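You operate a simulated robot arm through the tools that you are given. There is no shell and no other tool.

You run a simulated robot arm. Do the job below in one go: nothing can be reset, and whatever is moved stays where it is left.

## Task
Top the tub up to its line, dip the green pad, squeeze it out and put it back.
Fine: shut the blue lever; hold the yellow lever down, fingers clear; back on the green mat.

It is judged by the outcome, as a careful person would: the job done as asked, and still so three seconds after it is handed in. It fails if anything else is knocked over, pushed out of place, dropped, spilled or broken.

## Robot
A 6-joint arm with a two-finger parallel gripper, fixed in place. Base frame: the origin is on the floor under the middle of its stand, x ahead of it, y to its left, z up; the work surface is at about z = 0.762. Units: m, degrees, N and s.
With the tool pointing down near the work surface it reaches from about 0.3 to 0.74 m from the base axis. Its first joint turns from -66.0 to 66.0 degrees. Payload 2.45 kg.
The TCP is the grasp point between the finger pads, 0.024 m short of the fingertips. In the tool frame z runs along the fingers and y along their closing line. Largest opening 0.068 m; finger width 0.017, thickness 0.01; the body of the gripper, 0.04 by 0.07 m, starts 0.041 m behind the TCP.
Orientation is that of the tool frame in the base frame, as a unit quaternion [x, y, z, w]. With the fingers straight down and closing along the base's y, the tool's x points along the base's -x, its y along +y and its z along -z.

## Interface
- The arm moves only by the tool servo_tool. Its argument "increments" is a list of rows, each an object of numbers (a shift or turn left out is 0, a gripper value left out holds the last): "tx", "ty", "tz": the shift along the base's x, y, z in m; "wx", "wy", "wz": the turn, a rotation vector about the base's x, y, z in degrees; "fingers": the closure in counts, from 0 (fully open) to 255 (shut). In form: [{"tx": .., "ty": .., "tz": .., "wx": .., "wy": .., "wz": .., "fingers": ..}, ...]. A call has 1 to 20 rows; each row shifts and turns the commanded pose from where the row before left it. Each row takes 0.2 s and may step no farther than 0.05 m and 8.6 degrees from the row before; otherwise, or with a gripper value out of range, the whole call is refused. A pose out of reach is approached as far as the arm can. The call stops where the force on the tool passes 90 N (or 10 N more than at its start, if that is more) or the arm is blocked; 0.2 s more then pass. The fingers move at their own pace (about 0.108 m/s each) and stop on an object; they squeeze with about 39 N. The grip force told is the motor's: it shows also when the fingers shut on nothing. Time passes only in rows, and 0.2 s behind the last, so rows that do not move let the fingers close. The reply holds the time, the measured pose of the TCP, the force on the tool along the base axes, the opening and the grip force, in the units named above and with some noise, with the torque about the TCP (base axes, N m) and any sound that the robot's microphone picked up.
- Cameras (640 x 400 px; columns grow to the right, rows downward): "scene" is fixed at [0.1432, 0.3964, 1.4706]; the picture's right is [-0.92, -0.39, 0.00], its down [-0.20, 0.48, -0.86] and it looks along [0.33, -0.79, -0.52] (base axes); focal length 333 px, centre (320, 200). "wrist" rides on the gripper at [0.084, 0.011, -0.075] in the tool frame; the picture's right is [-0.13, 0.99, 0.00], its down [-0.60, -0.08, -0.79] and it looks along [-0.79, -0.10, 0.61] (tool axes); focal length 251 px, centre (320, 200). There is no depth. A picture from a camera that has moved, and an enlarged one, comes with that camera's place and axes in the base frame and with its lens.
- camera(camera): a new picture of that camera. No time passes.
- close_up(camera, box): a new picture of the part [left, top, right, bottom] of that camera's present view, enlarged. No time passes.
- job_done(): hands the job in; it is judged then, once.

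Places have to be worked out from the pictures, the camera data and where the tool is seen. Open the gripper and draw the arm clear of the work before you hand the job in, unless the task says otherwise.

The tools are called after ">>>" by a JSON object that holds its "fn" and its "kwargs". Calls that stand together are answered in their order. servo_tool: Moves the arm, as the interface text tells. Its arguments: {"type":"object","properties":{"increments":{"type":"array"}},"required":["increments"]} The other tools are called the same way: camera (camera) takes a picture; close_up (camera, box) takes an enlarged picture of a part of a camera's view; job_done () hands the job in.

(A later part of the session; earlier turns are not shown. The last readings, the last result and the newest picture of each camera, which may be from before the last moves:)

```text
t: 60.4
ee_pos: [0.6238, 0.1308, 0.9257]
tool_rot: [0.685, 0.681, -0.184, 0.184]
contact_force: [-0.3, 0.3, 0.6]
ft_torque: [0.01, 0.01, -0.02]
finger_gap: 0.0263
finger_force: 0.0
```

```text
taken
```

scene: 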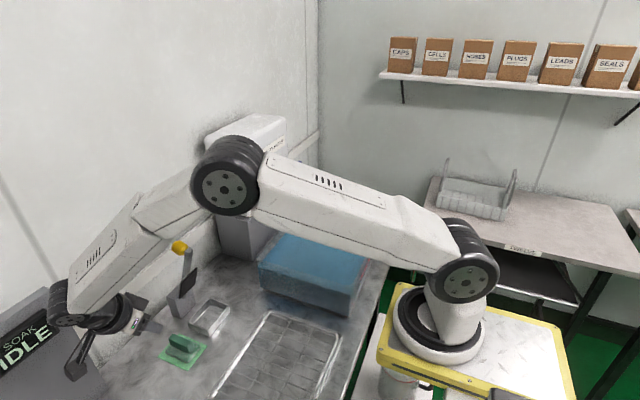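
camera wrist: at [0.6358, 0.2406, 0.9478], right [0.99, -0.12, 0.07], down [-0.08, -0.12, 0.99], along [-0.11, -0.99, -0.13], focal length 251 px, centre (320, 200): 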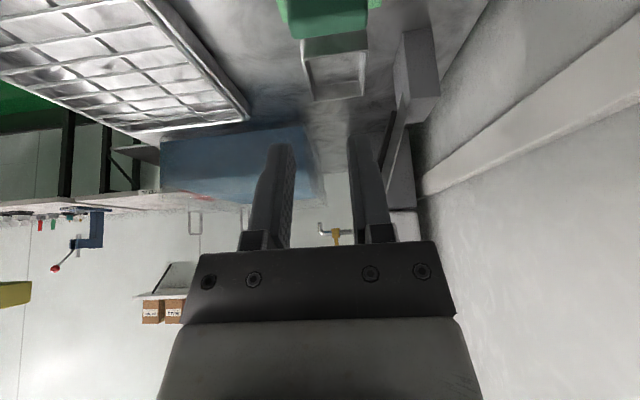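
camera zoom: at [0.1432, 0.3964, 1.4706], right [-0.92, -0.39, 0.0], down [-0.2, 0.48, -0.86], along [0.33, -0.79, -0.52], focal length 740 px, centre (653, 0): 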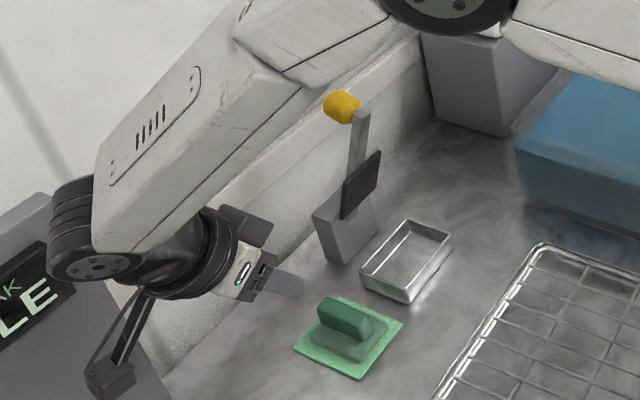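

The posture is fine and clear of the knob. I straighten, turn back to yaw 0 above the pad, with the fingers set to 26 mm for a deeper grip.

>>> {"fn": "servo_tool", "kwargs": {"increments": [{"ty": -0.01, "wx": 7.5}, {"ty": -0.01, "wx": 7.5}, {"ty": -0.01, "wx": 7.5}, {"ty": -0.01, "wx": 7.5}, {"ty": -0.002, "wz": 8.18}, {"ty": -0.002, "wz": 8.18}, {"ty": -0.002, "wz": 8.18}, {"ty": -0.002, "wz": 8.18}, {"ty": -0.002, "wz": 8.18}, {"ty": -0.002, "wz": 8.18}, {"ty": -0.002, "wz": 8.18}, {"ty": -0.002, "wz": 8.18}, {"ty": -0.002, "wz": 8.18}, {"ty": -0.002, "wz": 8.18}, {"wz": 8.18}, {}]}}

>>> {"fn": "camera", "kwargs": {"camera": "wrist"}}

>>> {"fn": "close_up", "kwargs": {"camera": "wrist", "box": [240, 0, 400, 120]}}

```text
t: 63.8
ee_pos: [0.6247, 0.0693, 0.9251]
tool_rot: [0.001, 1.0, -0.001, 0.0]
contact_force: [0.7, -0.4, -0.2]
ft_torque: [0.01, -0.01, -0.01]
finger_gap: 0.026
finger_force: 0.0
```

```text
taken
camera wrist: at [0.5404, 0.0808, 0.9995], right [0.13, 0.99, 0.0], down [0.6, -0.08, 0.79], along [0.79, -0.11, -0.61], focal length 251 px, centre (320, 200)
```

wrist: 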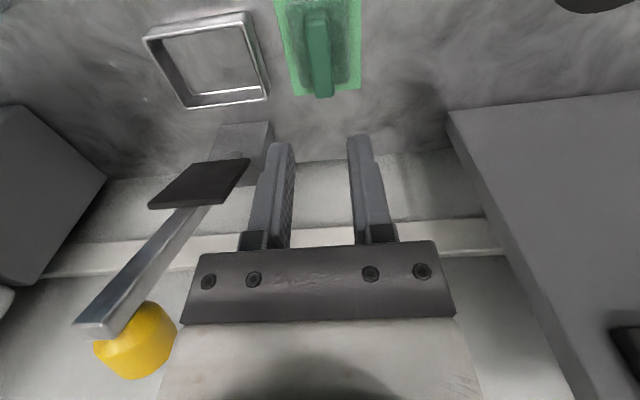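

```text
3.33 times, centred on (320, 60) of wrist
camera zoom: at [0.5404, 0.0808, 0.9995], right [0.13, 0.99, 0.0], down [0.6, -0.08, 0.79], along [0.79, -0.11, -0.61], focal length 838 px, centre (320, 667)
```

zoom: 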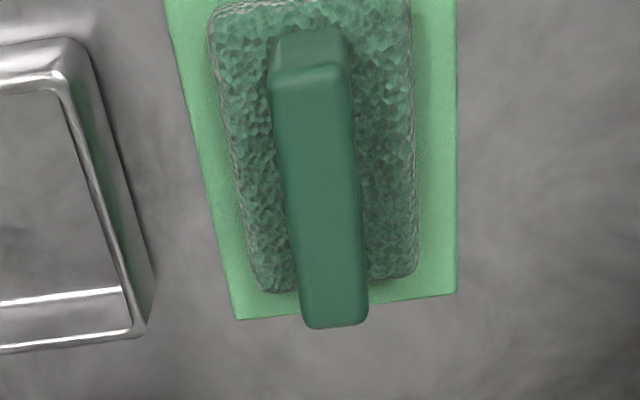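

The handle is centred at y≈0.0695. I descend to 0.808, then creep down reading the force to find where the fingertips meet the sponge.

>>> {"fn": "servo_tool", "kwargs": {"increments": [{"tx": 0.004, "tz": -0.04}, {"tz": -0.04}, {"tz": -0.025}, {"tz": -0.012}, {}, {}]}}

>>> {"fn": "servo_tool", "kwargs": {"increments": [{"tz": -0.003}, {"tz": -0.003}, {}]}}

>>> {"fn": "camera", "kwargs": {"camera": "wrist"}}

>>> {"fn": "close_up", "kwargs": {"camera": "scene", "box": [150, 290, 230, 370]}}

```text
t: 65.2
ee_pos: [0.6284, 0.0697, 0.8068]
tool_rot: [0.002, 1.0, -0.001, 0.0]
contact_force: [-0.7, -0.1, -0.4]
ft_torque: [-0.02, 0.03, -0.03]
finger_gap: 0.0259
finger_force: 0.1
```

```text
t: 66.0
ee_pos: [0.6287, 0.0705, 0.8009]
tool_rot: [0.001, 1.0, -0.001, 0.001]
contact_force: [-0.8, 0.1, 0.0]
ft_torque: [0.01, -0.02, 0.02]
finger_gap: 0.0264
finger_force: 0.1
```

```text
taken
camera wrist: at [0.544, 0.0806, 0.8763], right [0.13, 0.99, 0.0], down [0.6, -0.08, 0.79], along [0.79, -0.11, -0.61], focal length 251 px, centre (320, 200)
```

wrist: 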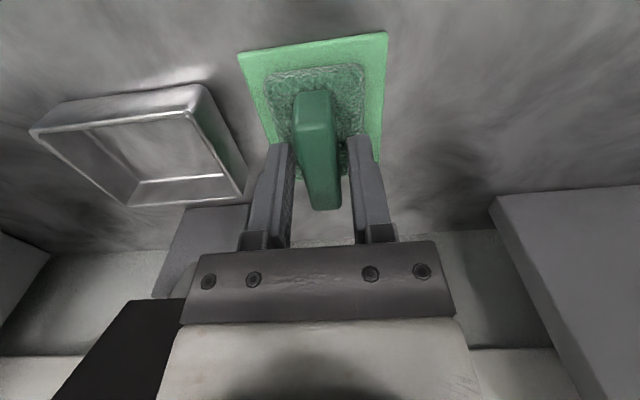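

```text
5.00 times, centred on (190, 330) of scene
camera zoom: at [0.1432, 0.3964, 1.4706], right [-0.92, -0.39, 0.0], down [-0.2, 0.48, -0.86], along [0.33, -0.79, -0.52], focal length 1666 px, centre (970, -450)
```

zoom: 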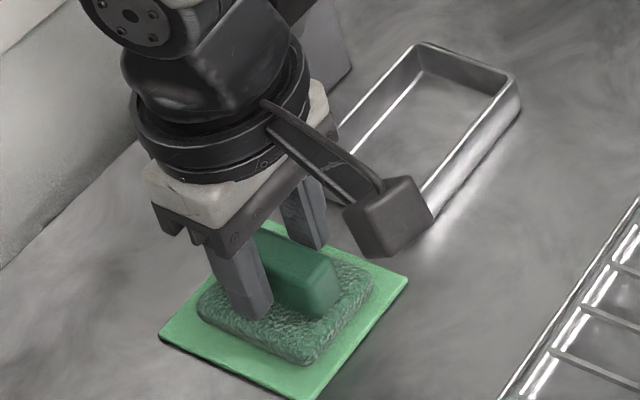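

No contact yet at 0.801. I creep 4 mm further and check.

>>> {"fn": "servo_tool", "kwargs": {"increments": [{"tz": -0.002}, {"tz": -0.002}, {}]}}

>>> {"fn": "servo_tool", "kwargs": {"increments": [{"tz": -0.002}, {"tz": -0.001}, {}]}}

>>> {"fn": "close_up", "kwargs": {"camera": "scene", "box": [160, 320, 220, 370]}}

```text
t: 66.8
ee_pos: [0.6277, 0.0702, 0.7978]
tool_rot: [0.001, 1.0, 0.0, 0.002]
contact_force: [-0.1, -0.5, 0.0]
ft_torque: [0.0, 0.05, 0.0]
finger_gap: 0.0261
finger_force: 0.1
```

```text
t: 67.6
ee_pos: [0.6289, 0.07, 0.7947]
tool_rot: [0.003, 1.0, -0.001, 0.002]
contact_force: [-0.8, 0.4, 0.2]
ft_torque: [0.0, 0.02, -0.01]
finger_gap: 0.0261
finger_force: 0.0
```

```text
8.00 times, centred on (190, 345) of scene
camera zoom: at [0.1432, 0.3964, 1.4706], right [-0.92, -0.39, 0.0], down [-0.2, 0.48, -0.86], along [0.33, -0.79, -0.52], focal length 2666 px, centre (1360, -960)
```

zoom: 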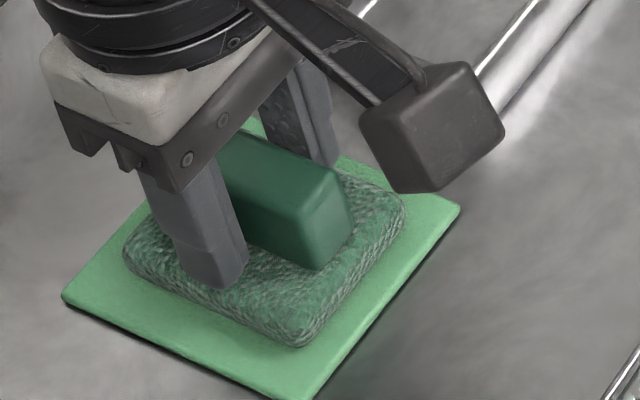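

The tips are now right at the sponge top. I close on the handle here.

>>> {"fn": "servo_tool", "kwargs": {"increments": [{"fingers": 255}, {}, {}, {}, {}]}}

>>> {"fn": "servo_tool", "kwargs": {"increments": [{"tz": 0.01}, {"tz": 0.01}, {}, {}]}}

>>> {"fn": "close_up", "kwargs": {"camera": "scene", "box": [150, 290, 230, 370]}}

```text
t: 68.8
ee_pos: [0.6279, 0.0701, 0.7952]
tool_rot: [0.002, 1.0, 0.0, 0.001]
contact_force: [0.1, 0.6, -0.3]
ft_torque: [0.05, -0.02, -0.02]
finger_gap: 0.0172
finger_force: 35.6
```

```text
t: 69.8
ee_pos: [0.6281, 0.0708, 0.8148]
tool_rot: [0.001, 1.0, 0.0, 0.001]
contact_force: [1.8, 0.2, 0.5]
ft_torque: [0.01, 0.02, 0.0]
finger_gap: 0.0171
finger_force: 36.0
```

```text
5.00 times, centred on (190, 330) of scene
camera zoom: at [0.1432, 0.3964, 1.4706], right [-0.92, -0.39, 0.0], down [-0.2, 0.48, -0.86], along [0.33, -0.79, -0.52], focal length 1666 px, centre (970, -450)
```

zoom: 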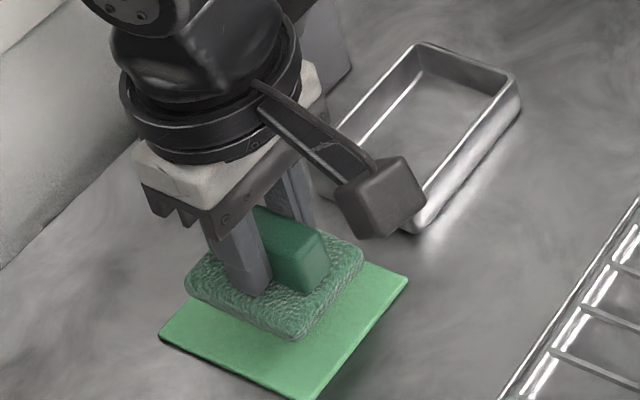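

The pad is lifted off the mat and holds. I raise it, turn it -90° over the mat and check before setting it down.

>>> {"fn": "servo_tool", "kwargs": {"increments": [{"tz": 0.025}, {"tz": 0.025}, {"wz": -8.18}, {"wz": -8.18}, {"wz": -8.18}, {"wz": -8.18}, {"wz": -8.18}, {"wz": -8.18}, {"wz": -8.18}, {"wz": -8.18}, {"wz": -8.18}, {"wz": -8.18}, {"wz": -8.18}, {}]}}

>>> {"fn": "close_up", "kwargs": {"camera": "scene", "box": [150, 270, 240, 370]}}

>>> {"fn": "camera", "kwargs": {"camera": "wrist"}}

```text
t: 72.8
ee_pos: [0.6265, 0.0709, 0.8652]
tool_rot: [0.709, 0.705, -0.001, 0.0]
contact_force: [0.0, -0.3, 0.4]
ft_torque: [-0.01, 0.02, 0.03]
finger_gap: 0.0169
finger_force: 35.7
```

```text
4.00 times, centred on (195, 320) of scene
camera zoom: at [0.1432, 0.3964, 1.4706], right [-0.92, -0.39, 0.0], down [-0.2, 0.48, -0.86], along [0.33, -0.79, -0.52], focal length 1333 px, centre (820, -280)
```

zoom: 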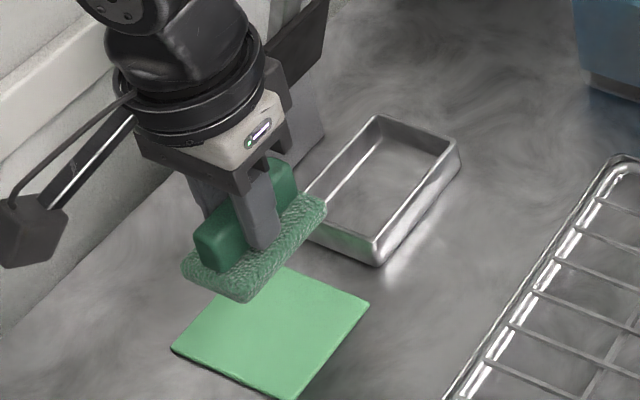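

```text
taken
camera wrist: at [0.6397, 0.1545, 0.9392], right [0.99, -0.13, 0.0], down [-0.08, -0.6, 0.79], along [-0.11, -0.79, -0.61], focal length 251 px, centre (320, 200)
```

wrist: 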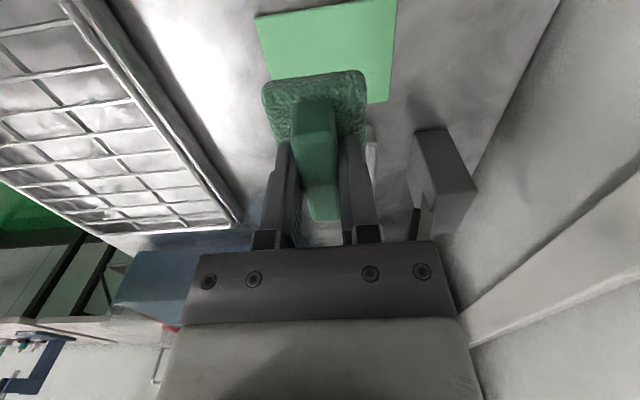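

The pad is turned (about 45 mm in x, 65 mm in y now). I set it down on the mat and release with a small opening.

>>> {"fn": "servo_tool", "kwargs": {"increments": [{"tz": -0.03}, {"tz": -0.025}, {"tz": -0.008}, {"tz": -0.004}, {}]}}

>>> {"fn": "servo_tool", "kwargs": {"increments": [{"tz": -0.002}, {"fingers": 157}, {}, {}, {"tz": 0.02}, {"tz": 0.03}, {}]}}

>>> {"fn": "close_up", "kwargs": {"camera": "scene", "box": [150, 270, 240, 370]}}

>>> {"fn": "camera", "kwargs": {"camera": "wrist"}}

```text
t: 74.0
ee_pos: [0.6279, 0.0715, 0.7991]
tool_rot: [0.708, 0.706, -0.001, 0.0]
contact_force: [0.1, -0.2, 0.0]
ft_torque: [-0.01, -0.02, -0.03]
finger_gap: 0.0173
finger_force: 35.4
```

```text
t: 75.6
ee_pos: [0.6282, 0.0715, 0.8477]
tool_rot: [0.709, 0.705, -0.002, 0.0]
contact_force: [0.3, 0.0, 0.4]
ft_torque: [-0.01, 0.04, 0.01]
finger_gap: 0.0258
finger_force: 0.1
```

```text
4.00 times, centred on (195, 320) of scene
camera zoom: at [0.1432, 0.3964, 1.4706], right [-0.92, -0.39, 0.0], down [-0.2, 0.48, -0.86], along [0.33, -0.79, -0.52], focal length 1333 px, centre (820, -280)
```

zoom: 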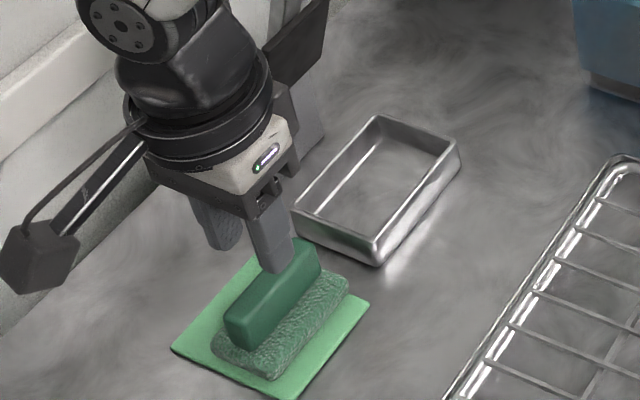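

```text
taken
camera wrist: at [0.6392, 0.1545, 0.9209], right [0.99, -0.13, 0.0], down [-0.08, -0.6, 0.79], along [-0.11, -0.79, -0.61], focal length 251 px, centre (320, 200)
```

wrist: 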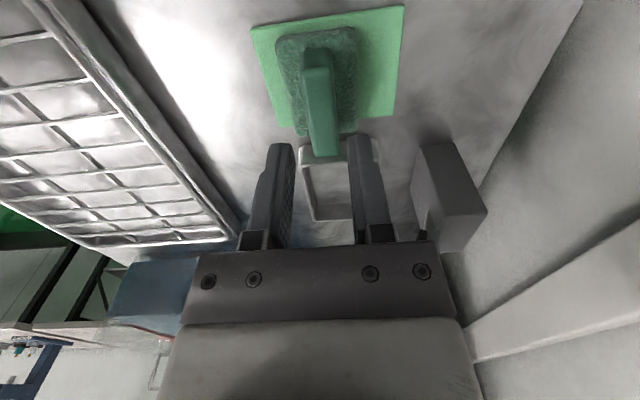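

The pad is seated on the mat, handle along y. I lean the tool 30° towards +y above it, then check alignment.

>>> {"fn": "servo_tool", "kwargs": {"increments": [{"wx": -7.5}, {"wx": -7.5}, {"wx": -7.5}, {"wx": -7.5}, {"tx": -0.0005, "ty": -0.0025}, {}]}}

>>> {"fn": "close_up", "kwargs": {"camera": "scene", "box": [120, 260, 240, 370]}}

>>> {"fn": "camera", "kwargs": {"camera": "wrist"}}

```text
t: 77.0
ee_pos: [0.628, 0.0683, 0.8463]
tool_rot: [0.684, 0.682, -0.184, 0.183]
contact_force: [0.3, -0.1, -0.3]
ft_torque: [-0.01, -0.02, -0.01]
finger_gap: 0.0262
finger_force: 0.1
```

```text
3.64 times, centred on (180, 315) of scene
camera zoom: at [0.1432, 0.3964, 1.4706], right [-0.92, -0.39, 0.0], down [-0.2, 0.48, -0.86], along [0.33, -0.79, -0.52], focal length 1212 px, centre (829, -218)
```

zoom: 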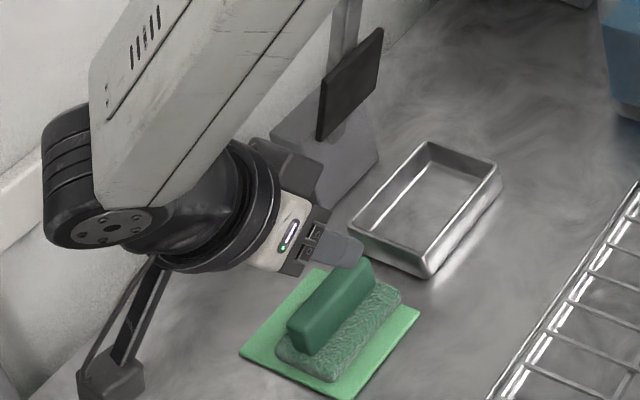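

```text
taken
camera wrist: at [0.6387, 0.1777, 0.868], right [0.99, -0.12, 0.06], down [-0.08, -0.12, 0.99], along [-0.11, -0.99, -0.13], focal length 251 px, centre (320, 200)
```

wrist: 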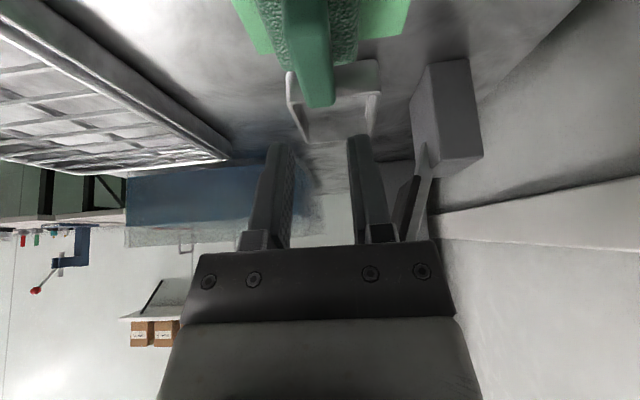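

>>> {"fn": "close_up", "kwargs": {"camera": "scene", "box": [90, 200, 270, 340]}}

```text
2.86 times, centred on (180, 270) of scene
camera zoom: at [0.1432, 0.3964, 1.4706], right [-0.92, -0.39, 0.0], down [-0.2, 0.48, -0.86], along [0.33, -0.79, -0.52], focal length 952 px, centre (720, 0)
```

zoom: 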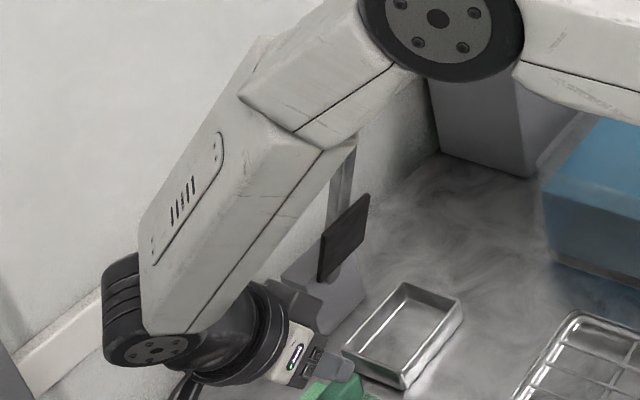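

The lean pose is reached and the press looks undisturbed. I descend along the leaned grip to the handle, creeping at the end.

>>> {"fn": "servo_tool", "kwargs": {"increments": [{"tz": -0.02}, {"tz": -0.018}, {"tz": -0.006}, {}]}}

>>> {"fn": "servo_tool", "kwargs": {"increments": [{"tz": -0.002}, {"tz": -0.002}, {}]}}

>>> {"fn": "close_up", "kwargs": {"camera": "scene", "box": [140, 300, 220, 370]}}

>>> {"fn": "camera", "kwargs": {"camera": "wrist"}}

```text
t: 78.0
ee_pos: [0.6281, 0.0693, 0.8015]
tool_rot: [0.684, 0.682, -0.184, 0.183]
contact_force: [0.0, -0.6, 0.1]
ft_torque: [-0.02, -0.01, 0.01]
finger_gap: 0.0262
finger_force: 0.0
```

```text
t: 78.8
ee_pos: [0.6278, 0.0688, 0.7975]
tool_rot: [0.684, 0.682, -0.184, 0.183]
contact_force: [-0.5, -0.1, -0.6]
ft_torque: [-0.02, -0.02, 0.0]
finger_gap: 0.0262
finger_force: 0.0
```

```text
5.71 times, centred on (180, 335) of scene
camera zoom: at [0.1432, 0.3964, 1.4706], right [-0.92, -0.39, 0.0], down [-0.2, 0.48, -0.86], along [0.33, -0.79, -0.52], focal length 1904 px, centre (1120, -571)
```

zoom: 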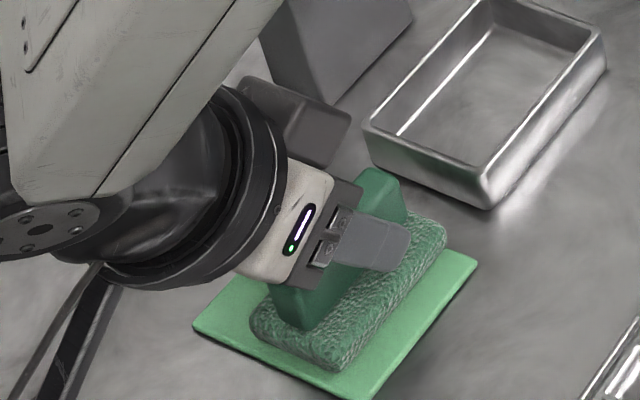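

```text
taken
camera wrist: at [0.6392, 0.1781, 0.8201], right [0.99, -0.12, 0.06], down [-0.08, -0.12, 0.99], along [-0.11, -0.99, -0.13], focal length 251 px, centre (320, 200)
```

wrist: 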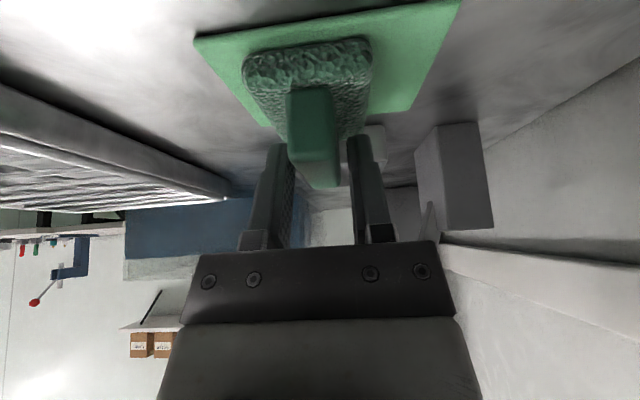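

The leaned fingers straddle the handle just above the sponge. I close and make a small test lift.

>>> {"fn": "servo_tool", "kwargs": {"increments": [{"fingers": 255}, {}, {}, {}, {}]}}

>>> {"fn": "servo_tool", "kwargs": {"increments": [{"tz": 0.01}, {"tz": 0.015}, {}, {}]}}

>>> {"fn": "close_up", "kwargs": {"camera": "scene", "box": [140, 290, 220, 370]}}

>>> {"fn": "camera", "kwargs": {"camera": "wrist"}}

```text
t: 80.0
ee_pos: [0.6289, 0.0684, 0.7979]
tool_rot: [0.683, 0.682, -0.183, 0.184]
contact_force: [0.0, -0.9, 0.2]
ft_torque: [0.0, 0.0, -0.01]
finger_gap: 0.0169
finger_force: 35.6
```

```text
t: 81.0
ee_pos: [0.6279, 0.0684, 0.8232]
tool_rot: [0.684, 0.682, -0.184, 0.184]
contact_force: [0.8, 0.0, 0.0]
ft_torque: [0.01, -0.04, -0.01]
finger_gap: 0.0168
finger_force: 35.7
```

```text
5.00 times, centred on (180, 330) of scene
camera zoom: at [0.1432, 0.3964, 1.4706], right [-0.92, -0.39, 0.0], down [-0.2, 0.48, -0.86], along [0.33, -0.79, -0.52], focal length 1666 px, centre (1020, -450)
```

zoom: 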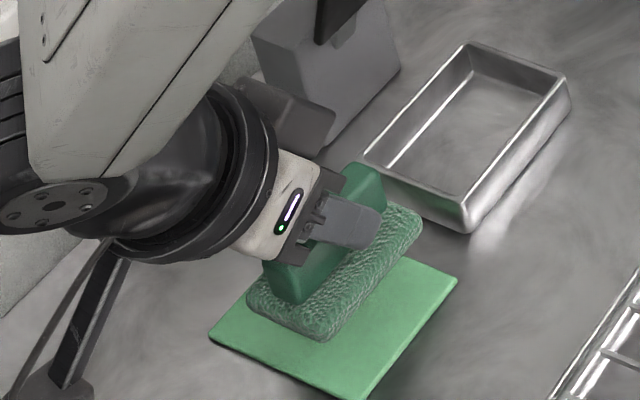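

```text
taken
camera wrist: at [0.6393, 0.1778, 0.845], right [0.99, -0.12, 0.06], down [-0.08, -0.12, 0.99], along [-0.11, -0.99, -0.13], focal length 251 px, centre (320, 200)
```

wrist: 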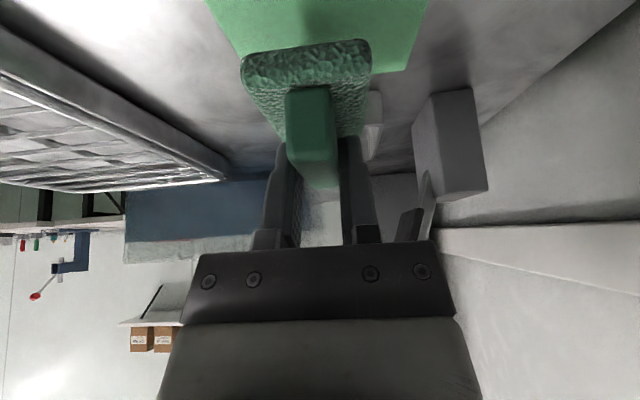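

The pad is held, level. I raise it, back away from the press and carry it to above the tub.

>>> {"fn": "servo_tool", "kwargs": {"increments": [{"tz": 0.042}, {"tz": 0.042}, {"tz": 0.042}, {"tx": -0.037, "ty": -0.01}, {"tx": -0.037, "ty": -0.01}, {"tx": -0.037, "ty": -0.01}, {"tx": -0.037, "ty": -0.01}, {"tx": -0.004, "ty": -0.041}, {"tx": -0.004, "ty": -0.041}, {"tx": -0.004, "ty": -0.041}, {"tx": -0.004, "ty": -0.041}, {"tx": -0.004, "ty": -0.041}, {"tx": -0.004, "ty": -0.041}, {"tx": -0.004, "ty": -0.041}, {"tx": -0.004, "ty": -0.041}, {"tx": -0.004, "ty": -0.041}, {}]}}

>>> {"fn": "camera", "kwargs": {"camera": "scene"}}

>>> {"fn": "camera", "kwargs": {"camera": "wrist"}}

```text
t: 84.6
ee_pos: [0.4433, -0.3392, 0.949]
tool_rot: [0.684, 0.682, -0.184, 0.182]
contact_force: [0.5, -0.4, -0.5]
ft_torque: [0.01, 0.01, 0.02]
finger_gap: 0.017
finger_force: 35.7
```

```text
taken
```

scene: 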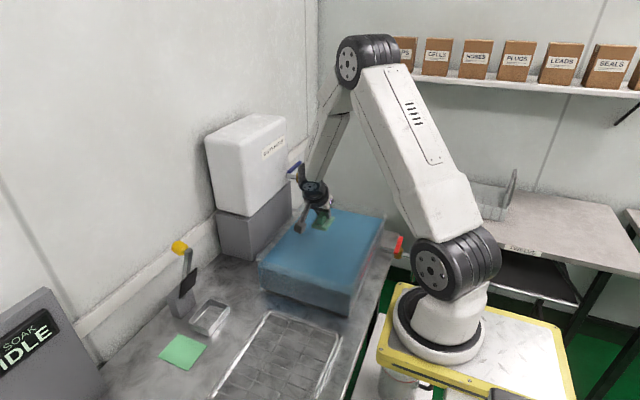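

```text
taken
camera wrist: at [0.4555, -0.2304, 0.9712], right [0.99, -0.12, 0.06], down [-0.08, -0.13, 0.99], along [-0.11, -0.99, -0.13], focal length 251 px, centre (320, 200)
```

wrist: 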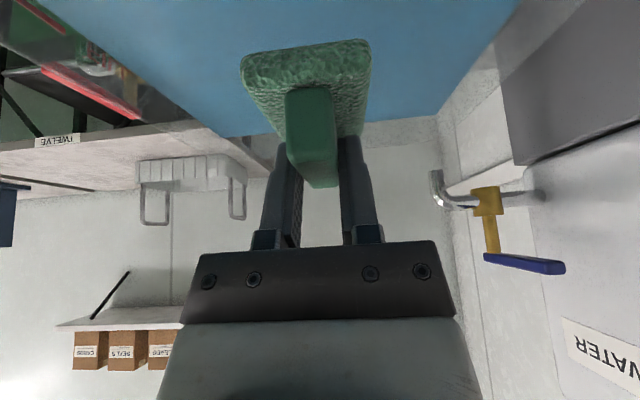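

Above the tub with the tap lever still shut and the level steady. I lower the pad into the water.

>>> {"fn": "servo_tool", "kwargs": {"increments": [{"tz": -0.03}, {"tz": -0.025}, {"tz": -0.02}, {"tz": -0.015}, {"tz": -0.01}, {}]}}

>>> {"fn": "close_up", "kwargs": {"camera": "scene", "box": [250, 160, 400, 320]}}

>>> {"fn": "close_up", "kwargs": {"camera": "scene", "box": [0, 280, 110, 400]}}

>>> {"fn": "camera", "kwargs": {"camera": "wrist"}}

```text
t: 86.0
ee_pos: [0.4428, -0.3409, 0.8487]
tool_rot: [0.684, 0.682, -0.183, 0.184]
contact_force: [0.0, 0.2, 0.1]
ft_torque: [0.0, 0.02, 0.03]
finger_gap: 0.017
finger_force: 36.2
```

```text
2.50 times, centred on (325, 240) of scene
camera zoom: at [0.1432, 0.3964, 1.4706], right [-0.92, -0.39, 0.0], down [-0.2, 0.48, -0.86], along [0.33, -0.79, -0.52], focal length 833 px, centre (308, 100)
```

zoom: 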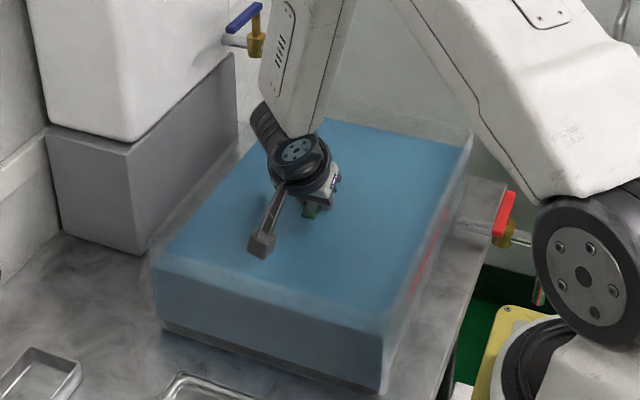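

```text
3.33 times, centred on (55, 340) of scene
camera zoom: at [0.1432, 0.3964, 1.4706], right [-0.92, -0.39, 0.0], down [-0.2, 0.48, -0.86], along [0.33, -0.79, -0.52], focal length 1111 px, centre (1203, -267)
```

zoom: 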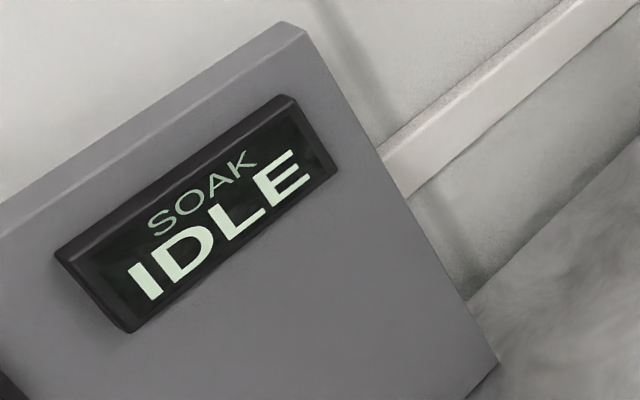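

```text
taken
camera wrist: at [0.4544, -0.2312, 0.8709], right [0.99, -0.12, 0.06], down [-0.08, -0.12, 0.99], along [-0.11, -0.99, -0.13], focal length 251 px, centre (320, 200)
```

wrist: 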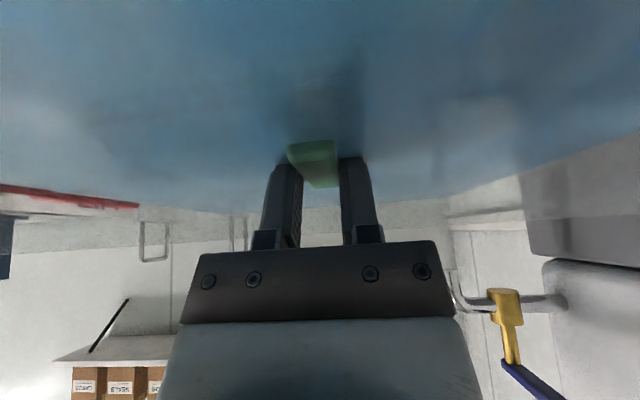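

The pad is under the surface with only the handle top showing. I hold it there for 2 s and watch the SOAK display.

>>> {"fn": "servo_tool", "kwargs": {"increments": [{}, {}, {}, {}, {}, {}, {}, {}, {}, {}]}}

>>> {"fn": "close_up", "kwargs": {"camera": "scene", "box": [0, 280, 110, 400]}}

>>> {"fn": "close_up", "kwargs": {"camera": "wrist", "box": [240, 60, 400, 220]}}

```text
t: 88.2
ee_pos: [0.4427, -0.3407, 0.8491]
tool_rot: [0.684, 0.682, -0.184, 0.183]
contact_force: [0.6, 0.2, -1.5]
ft_torque: [-0.03, 0.01, -0.02]
finger_gap: 0.017
finger_force: 35.8
```

```text
3.33 times, centred on (55, 340) of scene
camera zoom: at [0.1432, 0.3964, 1.4706], right [-0.92, -0.39, 0.0], down [-0.2, 0.48, -0.86], along [0.33, -0.79, -0.52], focal length 1111 px, centre (1203, -267)
```

zoom: 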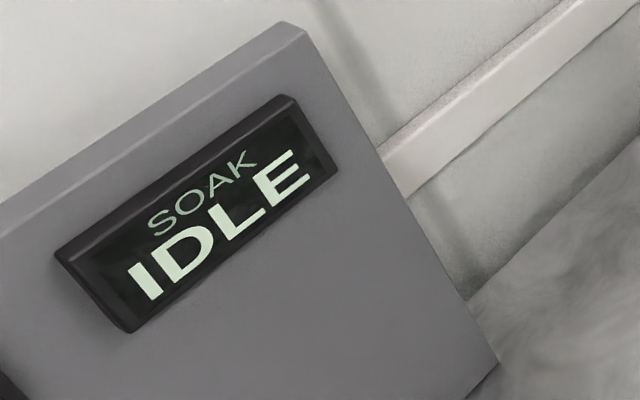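

```text
2.50 times, centred on (320, 140) of wrist
camera zoom: at [0.4543, -0.2312, 0.8711], right [0.99, -0.12, 0.06], down [-0.08, -0.12, 0.99], along [-0.11, -0.99, -0.13], focal length 629 px, centre (320, 350)
```

zoom: 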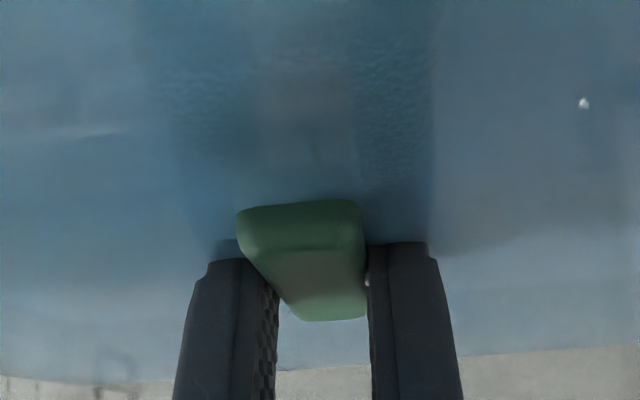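

The SOAK display doesn't react, so it concerns another process; the tool shows about 1 N more weight as the pad takes up water. I hold 3 s more, then raise the pad just clear of the water to drip inside the tub.

>>> {"fn": "servo_tool", "kwargs": {"increments": [{}, {}, {}, {}, {}, {}, {}, {}, {}, {}, {}, {}, {}, {}, {}]}}

>>> {"fn": "servo_tool", "kwargs": {"increments": [{"tz": 0.01}, {"tz": 0.015}, {"tz": 0.02}, {"tz": 0.02}, {}, {}, {}]}}

>>> {"fn": "camera", "kwargs": {"camera": "wrist"}}

>>> {"fn": "close_up", "kwargs": {"camera": "scene", "box": [250, 160, 400, 320]}}

>>> {"fn": "close_up", "kwargs": {"camera": "scene", "box": [0, 280, 110, 400]}}

```text
t: 91.4
ee_pos: [0.4439, -0.3413, 0.85]
tool_rot: [0.684, 0.682, -0.184, 0.183]
contact_force: [0.3, 0.3, -0.7]
ft_torque: [-0.04, 0.0, 0.06]
finger_gap: 0.0172
finger_force: 35.5
```

```text
t: 93.0
ee_pos: [0.4458, -0.3404, 0.9148]
tool_rot: [0.684, 0.682, -0.183, 0.183]
contact_force: [0.0, 0.3, 0.4]
ft_torque: [-0.01, 0.03, -0.01]
finger_gap: 0.0173
finger_force: 34.8
```

```text
taken
camera wrist: at [0.4558, -0.2311, 0.9361], right [0.99, -0.12, 0.06], down [-0.08, -0.12, 0.99], along [-0.11, -0.99, -0.13], focal length 251 px, centre (320, 200)
```

wrist: 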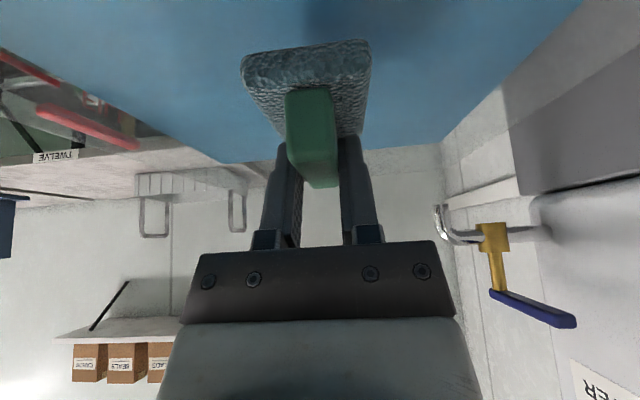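

```text
2.50 times, centred on (325, 240) of scene
camera zoom: at [0.1432, 0.3964, 1.4706], right [-0.92, -0.39, 0.0], down [-0.2, 0.48, -0.86], along [0.33, -0.79, -0.52], focal length 833 px, centre (308, 100)
```

zoom: 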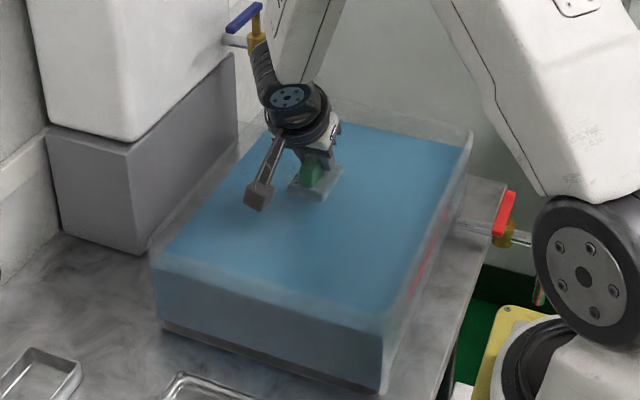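

```text
3.33 times, centred on (55, 340) of scene
camera zoom: at [0.1432, 0.3964, 1.4706], right [-0.92, -0.39, 0.0], down [-0.2, 0.48, -0.86], along [0.33, -0.79, -0.52], focal length 1111 px, centre (1203, -267)
```

zoom: 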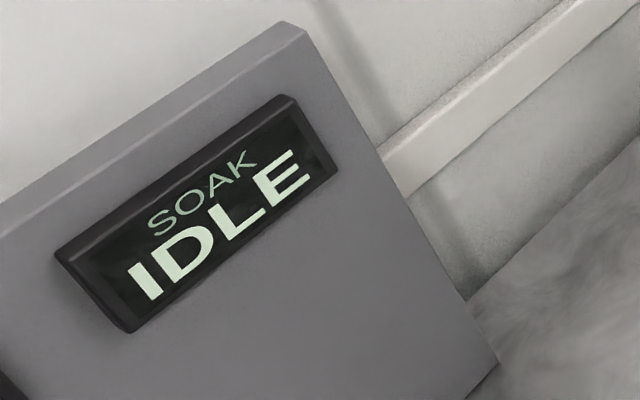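

The sponge has turned blue-grey: it is soaked. I let it drip over the tub for 3 s and check it for falling drops.

>>> {"fn": "servo_tool", "kwargs": {"increments": [{}, {}, {}, {}, {}, {}, {}, {}, {}, {}, {}, {}, {}, {}, {}]}}

>>> {"fn": "close_up", "kwargs": {"camera": "scene", "box": [290, 190, 360, 260]}}

>>> {"fn": "close_up", "kwargs": {"camera": "wrist", "box": [220, 0, 420, 160]}}

```text
t: 96.2
ee_pos: [0.4446, -0.3407, 0.9136]
tool_rot: [0.684, 0.682, -0.184, 0.183]
contact_force: [-0.6, -1.2, -0.1]
ft_torque: [0.03, 0.0, 0.0]
finger_gap: 0.017
finger_force: 35.9
```

```text
5.71 times, centred on (325, 225) of scene
camera zoom: at [0.1432, 0.3964, 1.4706], right [-0.92, -0.39, 0.0], down [-0.2, 0.48, -0.86], along [0.33, -0.79, -0.52], focal length 1904 px, centre (291, 57)
```

zoom: 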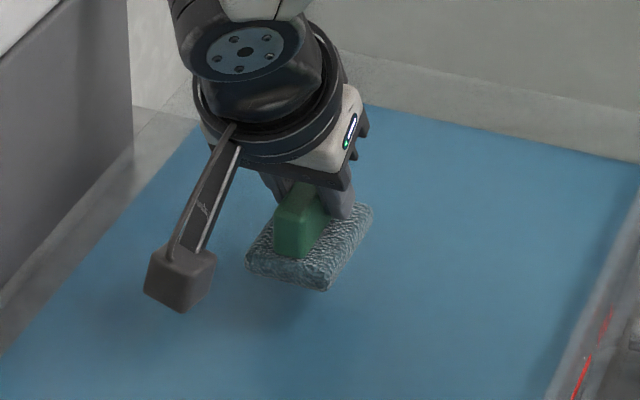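

```text
2.50 times, centred on (320, 80) of wrist
camera zoom: at [0.4558, -0.2311, 0.936], right [0.99, -0.12, 0.06], down [-0.08, -0.12, 0.99], along [-0.11, -0.99, -0.13], focal length 629 px, centre (320, 500)
```

zoom: 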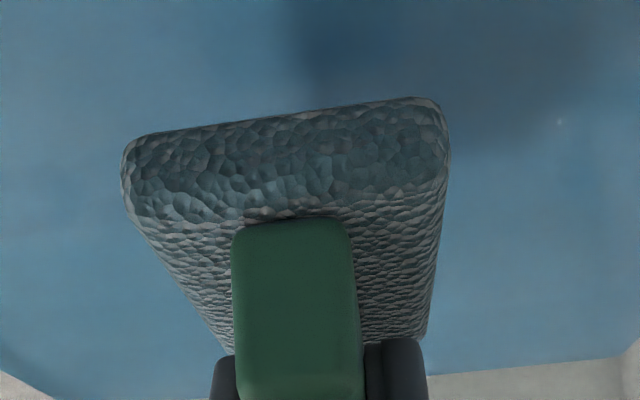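

No drops falling. I carry it over the front rim towards the tray, staying low enough later to pass under the yellow knob's level; first stop short of the tray at (0.545, -0.05).

>>> {"fn": "servo_tool", "kwargs": {"increments": [{"tz": 0.036}, {"tx": 0.0142, "ty": 0.04}, {"tx": 0.0142, "ty": 0.04}, {"tx": 0.0142, "ty": 0.04}, {"tx": 0.0142, "ty": 0.04}, {"tx": 0.0142, "ty": 0.04}, {"tx": 0.0142, "ty": 0.04}, {"tx": 0.0075, "ty": 0.025, "tz": -0.035}, {"tx": 0.0075, "ty": 0.025, "tz": -0.035}, {}]}}

>>> {"fn": "camera", "kwargs": {"camera": "scene"}}

>>> {"fn": "camera", "kwargs": {"camera": "wrist"}}

```text
t: 98.4
ee_pos: [0.5442, -0.0497, 0.8815]
tool_rot: [0.685, 0.681, -0.184, 0.183]
contact_force: [0.1, 0.2, 0.6]
ft_torque: [0.01, 0.0, -0.01]
finger_gap: 0.0168
finger_force: 35.8
```

```text
taken
```

scene: 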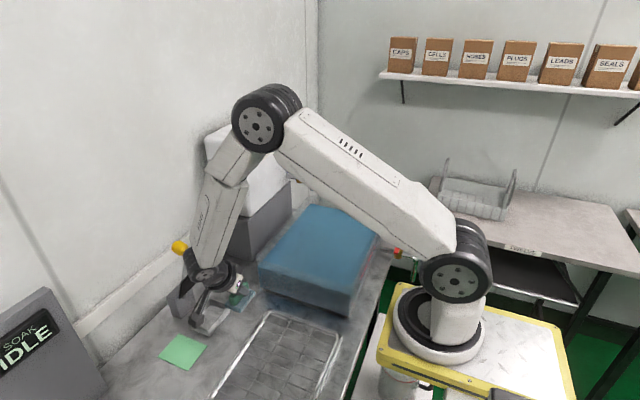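

```text
taken
camera wrist: at [0.5547, 0.0594, 0.9035], right [0.99, -0.12, 0.06], down [-0.08, -0.12, 0.99], along [-0.11, -0.99, -0.13], focal length 251 px, centre (320, 200)
```

wrist: 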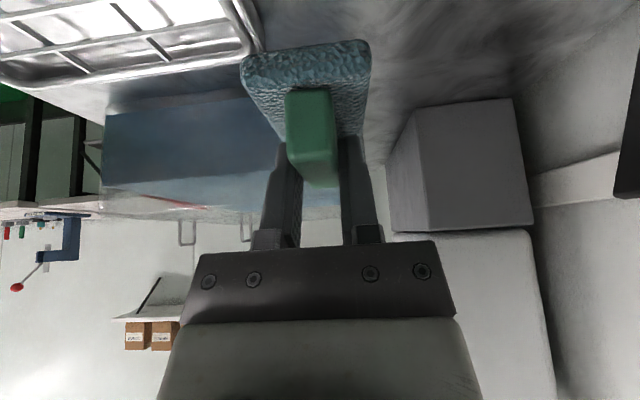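

>>> {"fn": "close_up", "kwargs": {"camera": "scene", "box": [150, 220, 270, 340]}}

```text
3.33 times, centred on (210, 280) of scene
camera zoom: at [0.1432, 0.3964, 1.4706], right [-0.92, -0.39, 0.0], down [-0.2, 0.48, -0.86], along [0.33, -0.79, -0.52], focal length 1111 px, centre (687, -67)
```

zoom: 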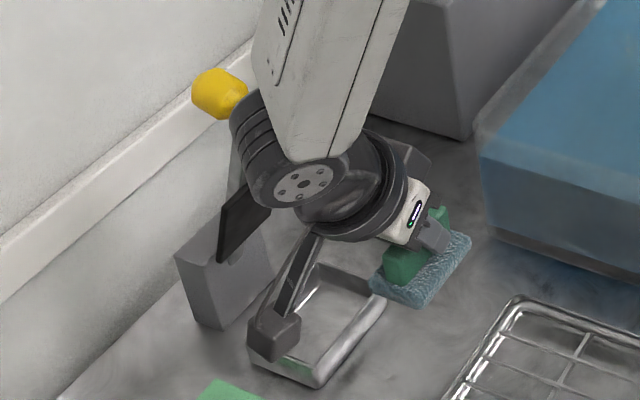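

The wrist housing will pass near the yellow lever, so I advance in small steps with checks: first align in y, then move outwards 3 cm.

>>> {"fn": "servo_tool", "kwargs": {"increments": [{"ty": 0.0262}, {"tx": 0.015}, {"tx": 0.015}, {}]}}

>>> {"fn": "close_up", "kwargs": {"camera": "scene", "box": [150, 220, 270, 340]}}

>>> {"fn": "camera", "kwargs": {"camera": "wrist"}}

```text
t: 99.4
ee_pos: [0.5737, -0.0243, 0.88]
tool_rot: [0.685, 0.681, -0.184, 0.183]
contact_force: [0.9, 0.4, -0.9]
ft_torque: [0.02, 0.03, 0.02]
finger_gap: 0.0166
finger_force: 35.5
```

```text
3.33 times, centred on (210, 280) of scene
camera zoom: at [0.1432, 0.3964, 1.4706], right [-0.92, -0.39, 0.0], down [-0.2, 0.48, -0.86], along [0.33, -0.79, -0.52], focal length 1111 px, centre (687, -67)
```

zoom: 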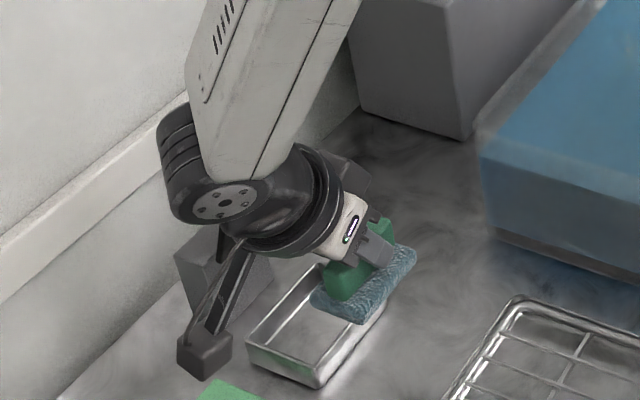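

```text
taken
camera wrist: at [0.585, 0.0856, 0.9027], right [0.99, -0.12, 0.06], down [-0.08, -0.12, 0.99], along [-0.11, -0.99, -0.13], focal length 251 px, centre (320, 200)
```

wrist: 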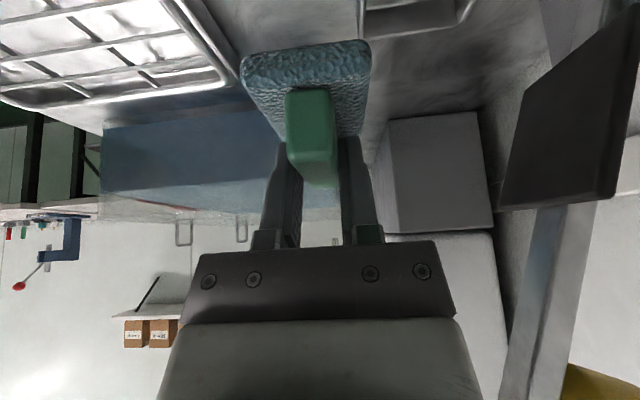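

The wrist camera sees the press plate and knob exactly where I computed them (plate top corner ≈(0.662, 0, 0.904)); clearance to the gripper should stay over 1 cm. I advance 2 cm more.

>>> {"fn": "servo_tool", "kwargs": {"increments": [{"tx": 0.01}, {"tx": 0.01}, {}]}}

>>> {"fn": "camera", "kwargs": {"camera": "wrist"}}

>>> {"fn": "close_up", "kwargs": {"camera": "scene", "box": [150, 220, 270, 340]}}

```text
t: 100.2
ee_pos: [0.5928, -0.0242, 0.8797]
tool_rot: [0.684, 0.682, -0.184, 0.183]
contact_force: [-0.2, 0.4, -0.3]
ft_torque: [-0.02, -0.01, -0.01]
finger_gap: 0.0169
finger_force: 35.2
```

```text
taken
camera wrist: at [0.6051, 0.0853, 0.9018], right [0.99, -0.12, 0.06], down [-0.08, -0.12, 0.99], along [-0.11, -0.99, -0.13], focal length 251 px, centre (320, 200)
```

wrist: 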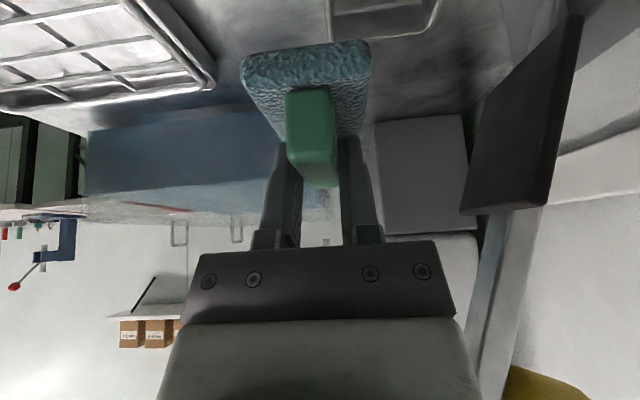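

```text
3.33 times, centred on (210, 280) of scene
camera zoom: at [0.1432, 0.3964, 1.4706], right [-0.92, -0.39, 0.0], down [-0.2, 0.48, -0.86], along [0.33, -0.79, -0.52], focal length 1111 px, centre (687, -67)
```

zoom: 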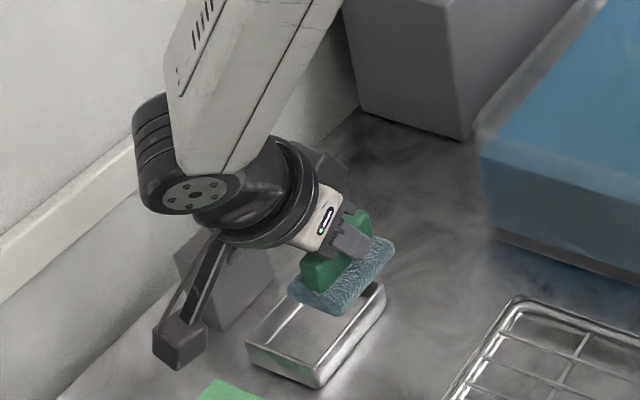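

Lever unmoved (its corner is where predicted). I go the last 2.9 cm outward and check again.

>>> {"fn": "servo_tool", "kwargs": {"increments": [{"tx": 0.01}, {"tx": 0.01}, {"tx": 0.008}, {}]}}

>>> {"fn": "camera", "kwargs": {"camera": "wrist"}}

>>> {"fn": "close_up", "kwargs": {"camera": "scene", "box": [150, 240, 260, 340]}}

```text
t: 101.2
ee_pos: [0.6224, -0.0244, 0.8796]
tool_rot: [0.684, 0.682, -0.184, 0.183]
contact_force: [0.2, -0.3, -0.9]
ft_torque: [0.02, 0.0, -0.01]
finger_gap: 0.0168
finger_force: 35.6
```

```text
taken
camera wrist: at [0.6331, 0.085, 0.9018], right [0.99, -0.12, 0.06], down [-0.08, -0.12, 0.99], along [-0.11, -0.99, -0.13], focal length 251 px, centre (320, 200)
```

wrist: 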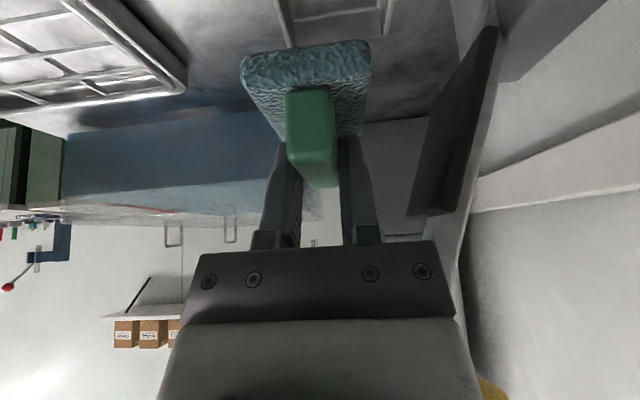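

```text
4.00 times, centred on (205, 290) of scene
camera zoom: at [0.1432, 0.3964, 1.4706], right [-0.92, -0.39, 0.0], down [-0.2, 0.48, -0.86], along [0.33, -0.79, -0.52], focal length 1333 px, centre (780, -160)
```

zoom: 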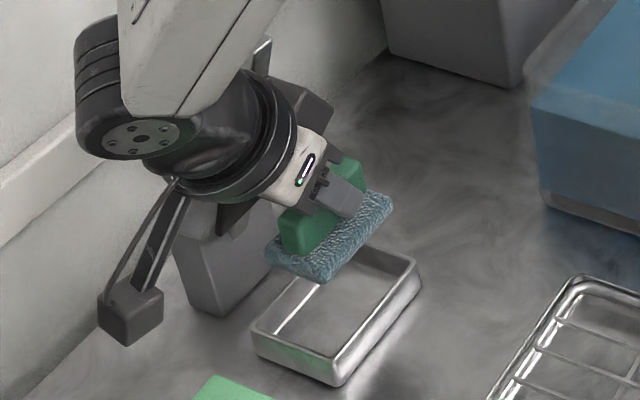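

>>> {"fn": "close_up", "kwargs": {"camera": "wrist", "box": [220, 0, 420, 160]}}

>>> {"fn": "close_up", "kwargs": {"camera": "scene", "box": [200, 280, 260, 340]}}

```text
2.50 times, centred on (320, 80) of wrist
camera zoom: at [0.6331, 0.085, 0.9018], right [0.99, -0.12, 0.06], down [-0.08, -0.12, 0.99], along [-0.11, -0.99, -0.13], focal length 629 px, centre (320, 500)
```

zoom: 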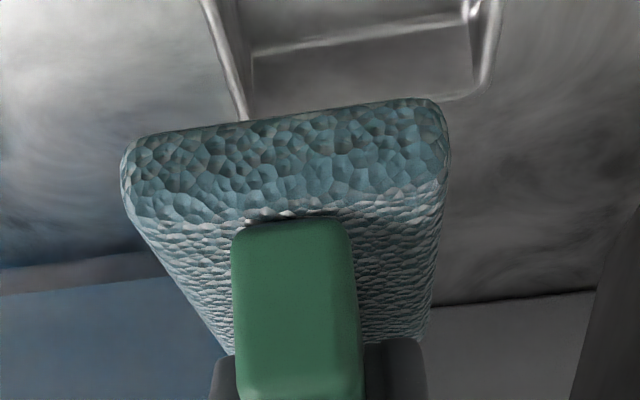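

```text
6.67 times, centred on (230, 310) of scene
camera zoom: at [0.1432, 0.3964, 1.4706], right [-0.92, -0.39, 0.0], down [-0.2, 0.48, -0.86], along [0.33, -0.79, -0.52], focal length 2221 px, centre (920, -533)
```

zoom: 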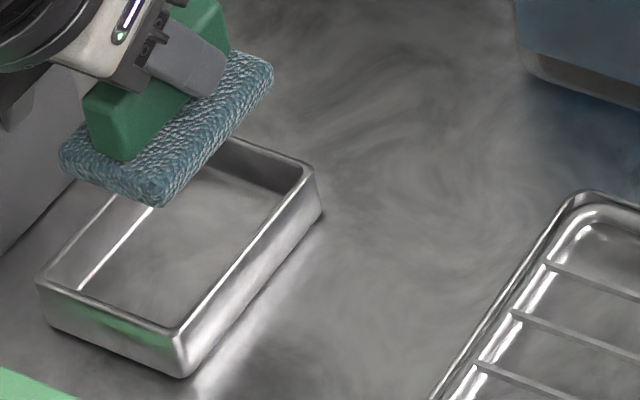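

The scene and wrist estimates of the tray's x centre differ by several mm, so I lower the pad to just above the rim and compare pad edges with tray walls directly.

>>> {"fn": "servo_tool", "kwargs": {"increments": [{"tz": -0.02}, {"tz": -0.018}, {}]}}

>>> {"fn": "camera", "kwargs": {"camera": "wrist"}}

>>> {"fn": "close_up", "kwargs": {"camera": "wrist", "box": [220, 0, 420, 160]}}

>>> {"fn": "close_up", "kwargs": {"camera": "scene", "box": [195, 280, 255, 340]}}

```text
t: 102.0
ee_pos: [0.6208, -0.0255, 0.8424]
tool_rot: [0.684, 0.681, -0.184, 0.183]
contact_force: [-0.1, -0.4, -0.5]
ft_torque: [0.01, 0.04, -0.01]
finger_gap: 0.0171
finger_force: 35.6
```

```text
taken
camera wrist: at [0.6329, 0.0849, 0.8642], right [0.99, -0.12, 0.06], down [-0.08, -0.12, 0.99], along [-0.11, -0.99, -0.13], focal length 251 px, centre (320, 200)
```

wrist: 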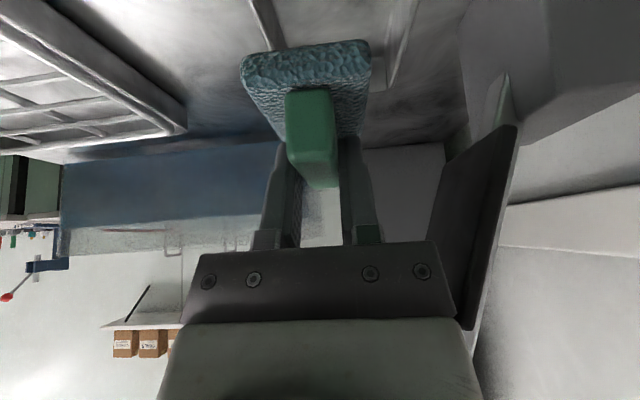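

```text
2.50 times, centred on (320, 80) of wrist
camera zoom: at [0.6329, 0.0849, 0.8642], right [0.99, -0.12, 0.06], down [-0.08, -0.12, 0.99], along [-0.11, -0.99, -0.13], focal length 629 px, centre (320, 500)
```

zoom: 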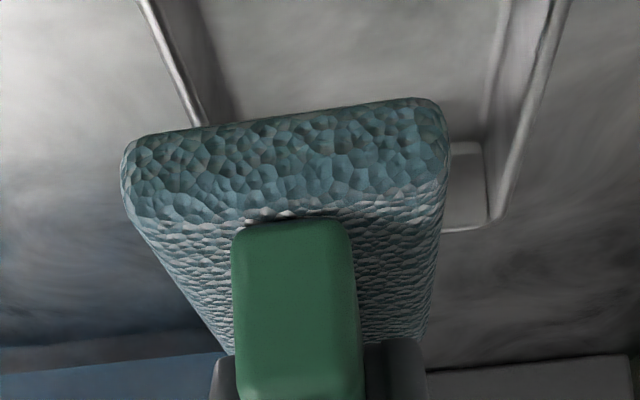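

```text
6.67 times, centred on (225, 310) of scene
camera zoom: at [0.1432, 0.3964, 1.4706], right [-0.92, -0.39, 0.0], down [-0.2, 0.48, -0.86], along [0.33, -0.79, -0.52], focal length 2221 px, centre (953, -533)
```

zoom: 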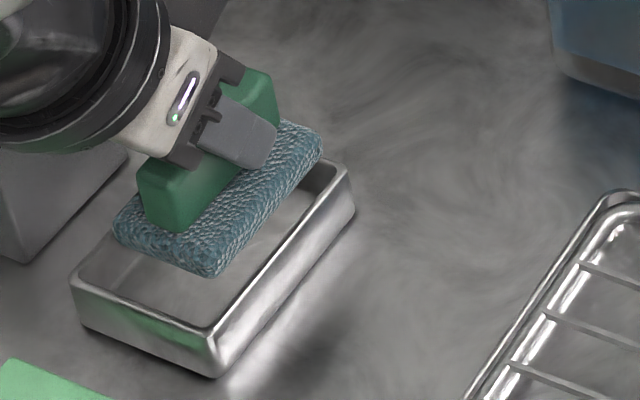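

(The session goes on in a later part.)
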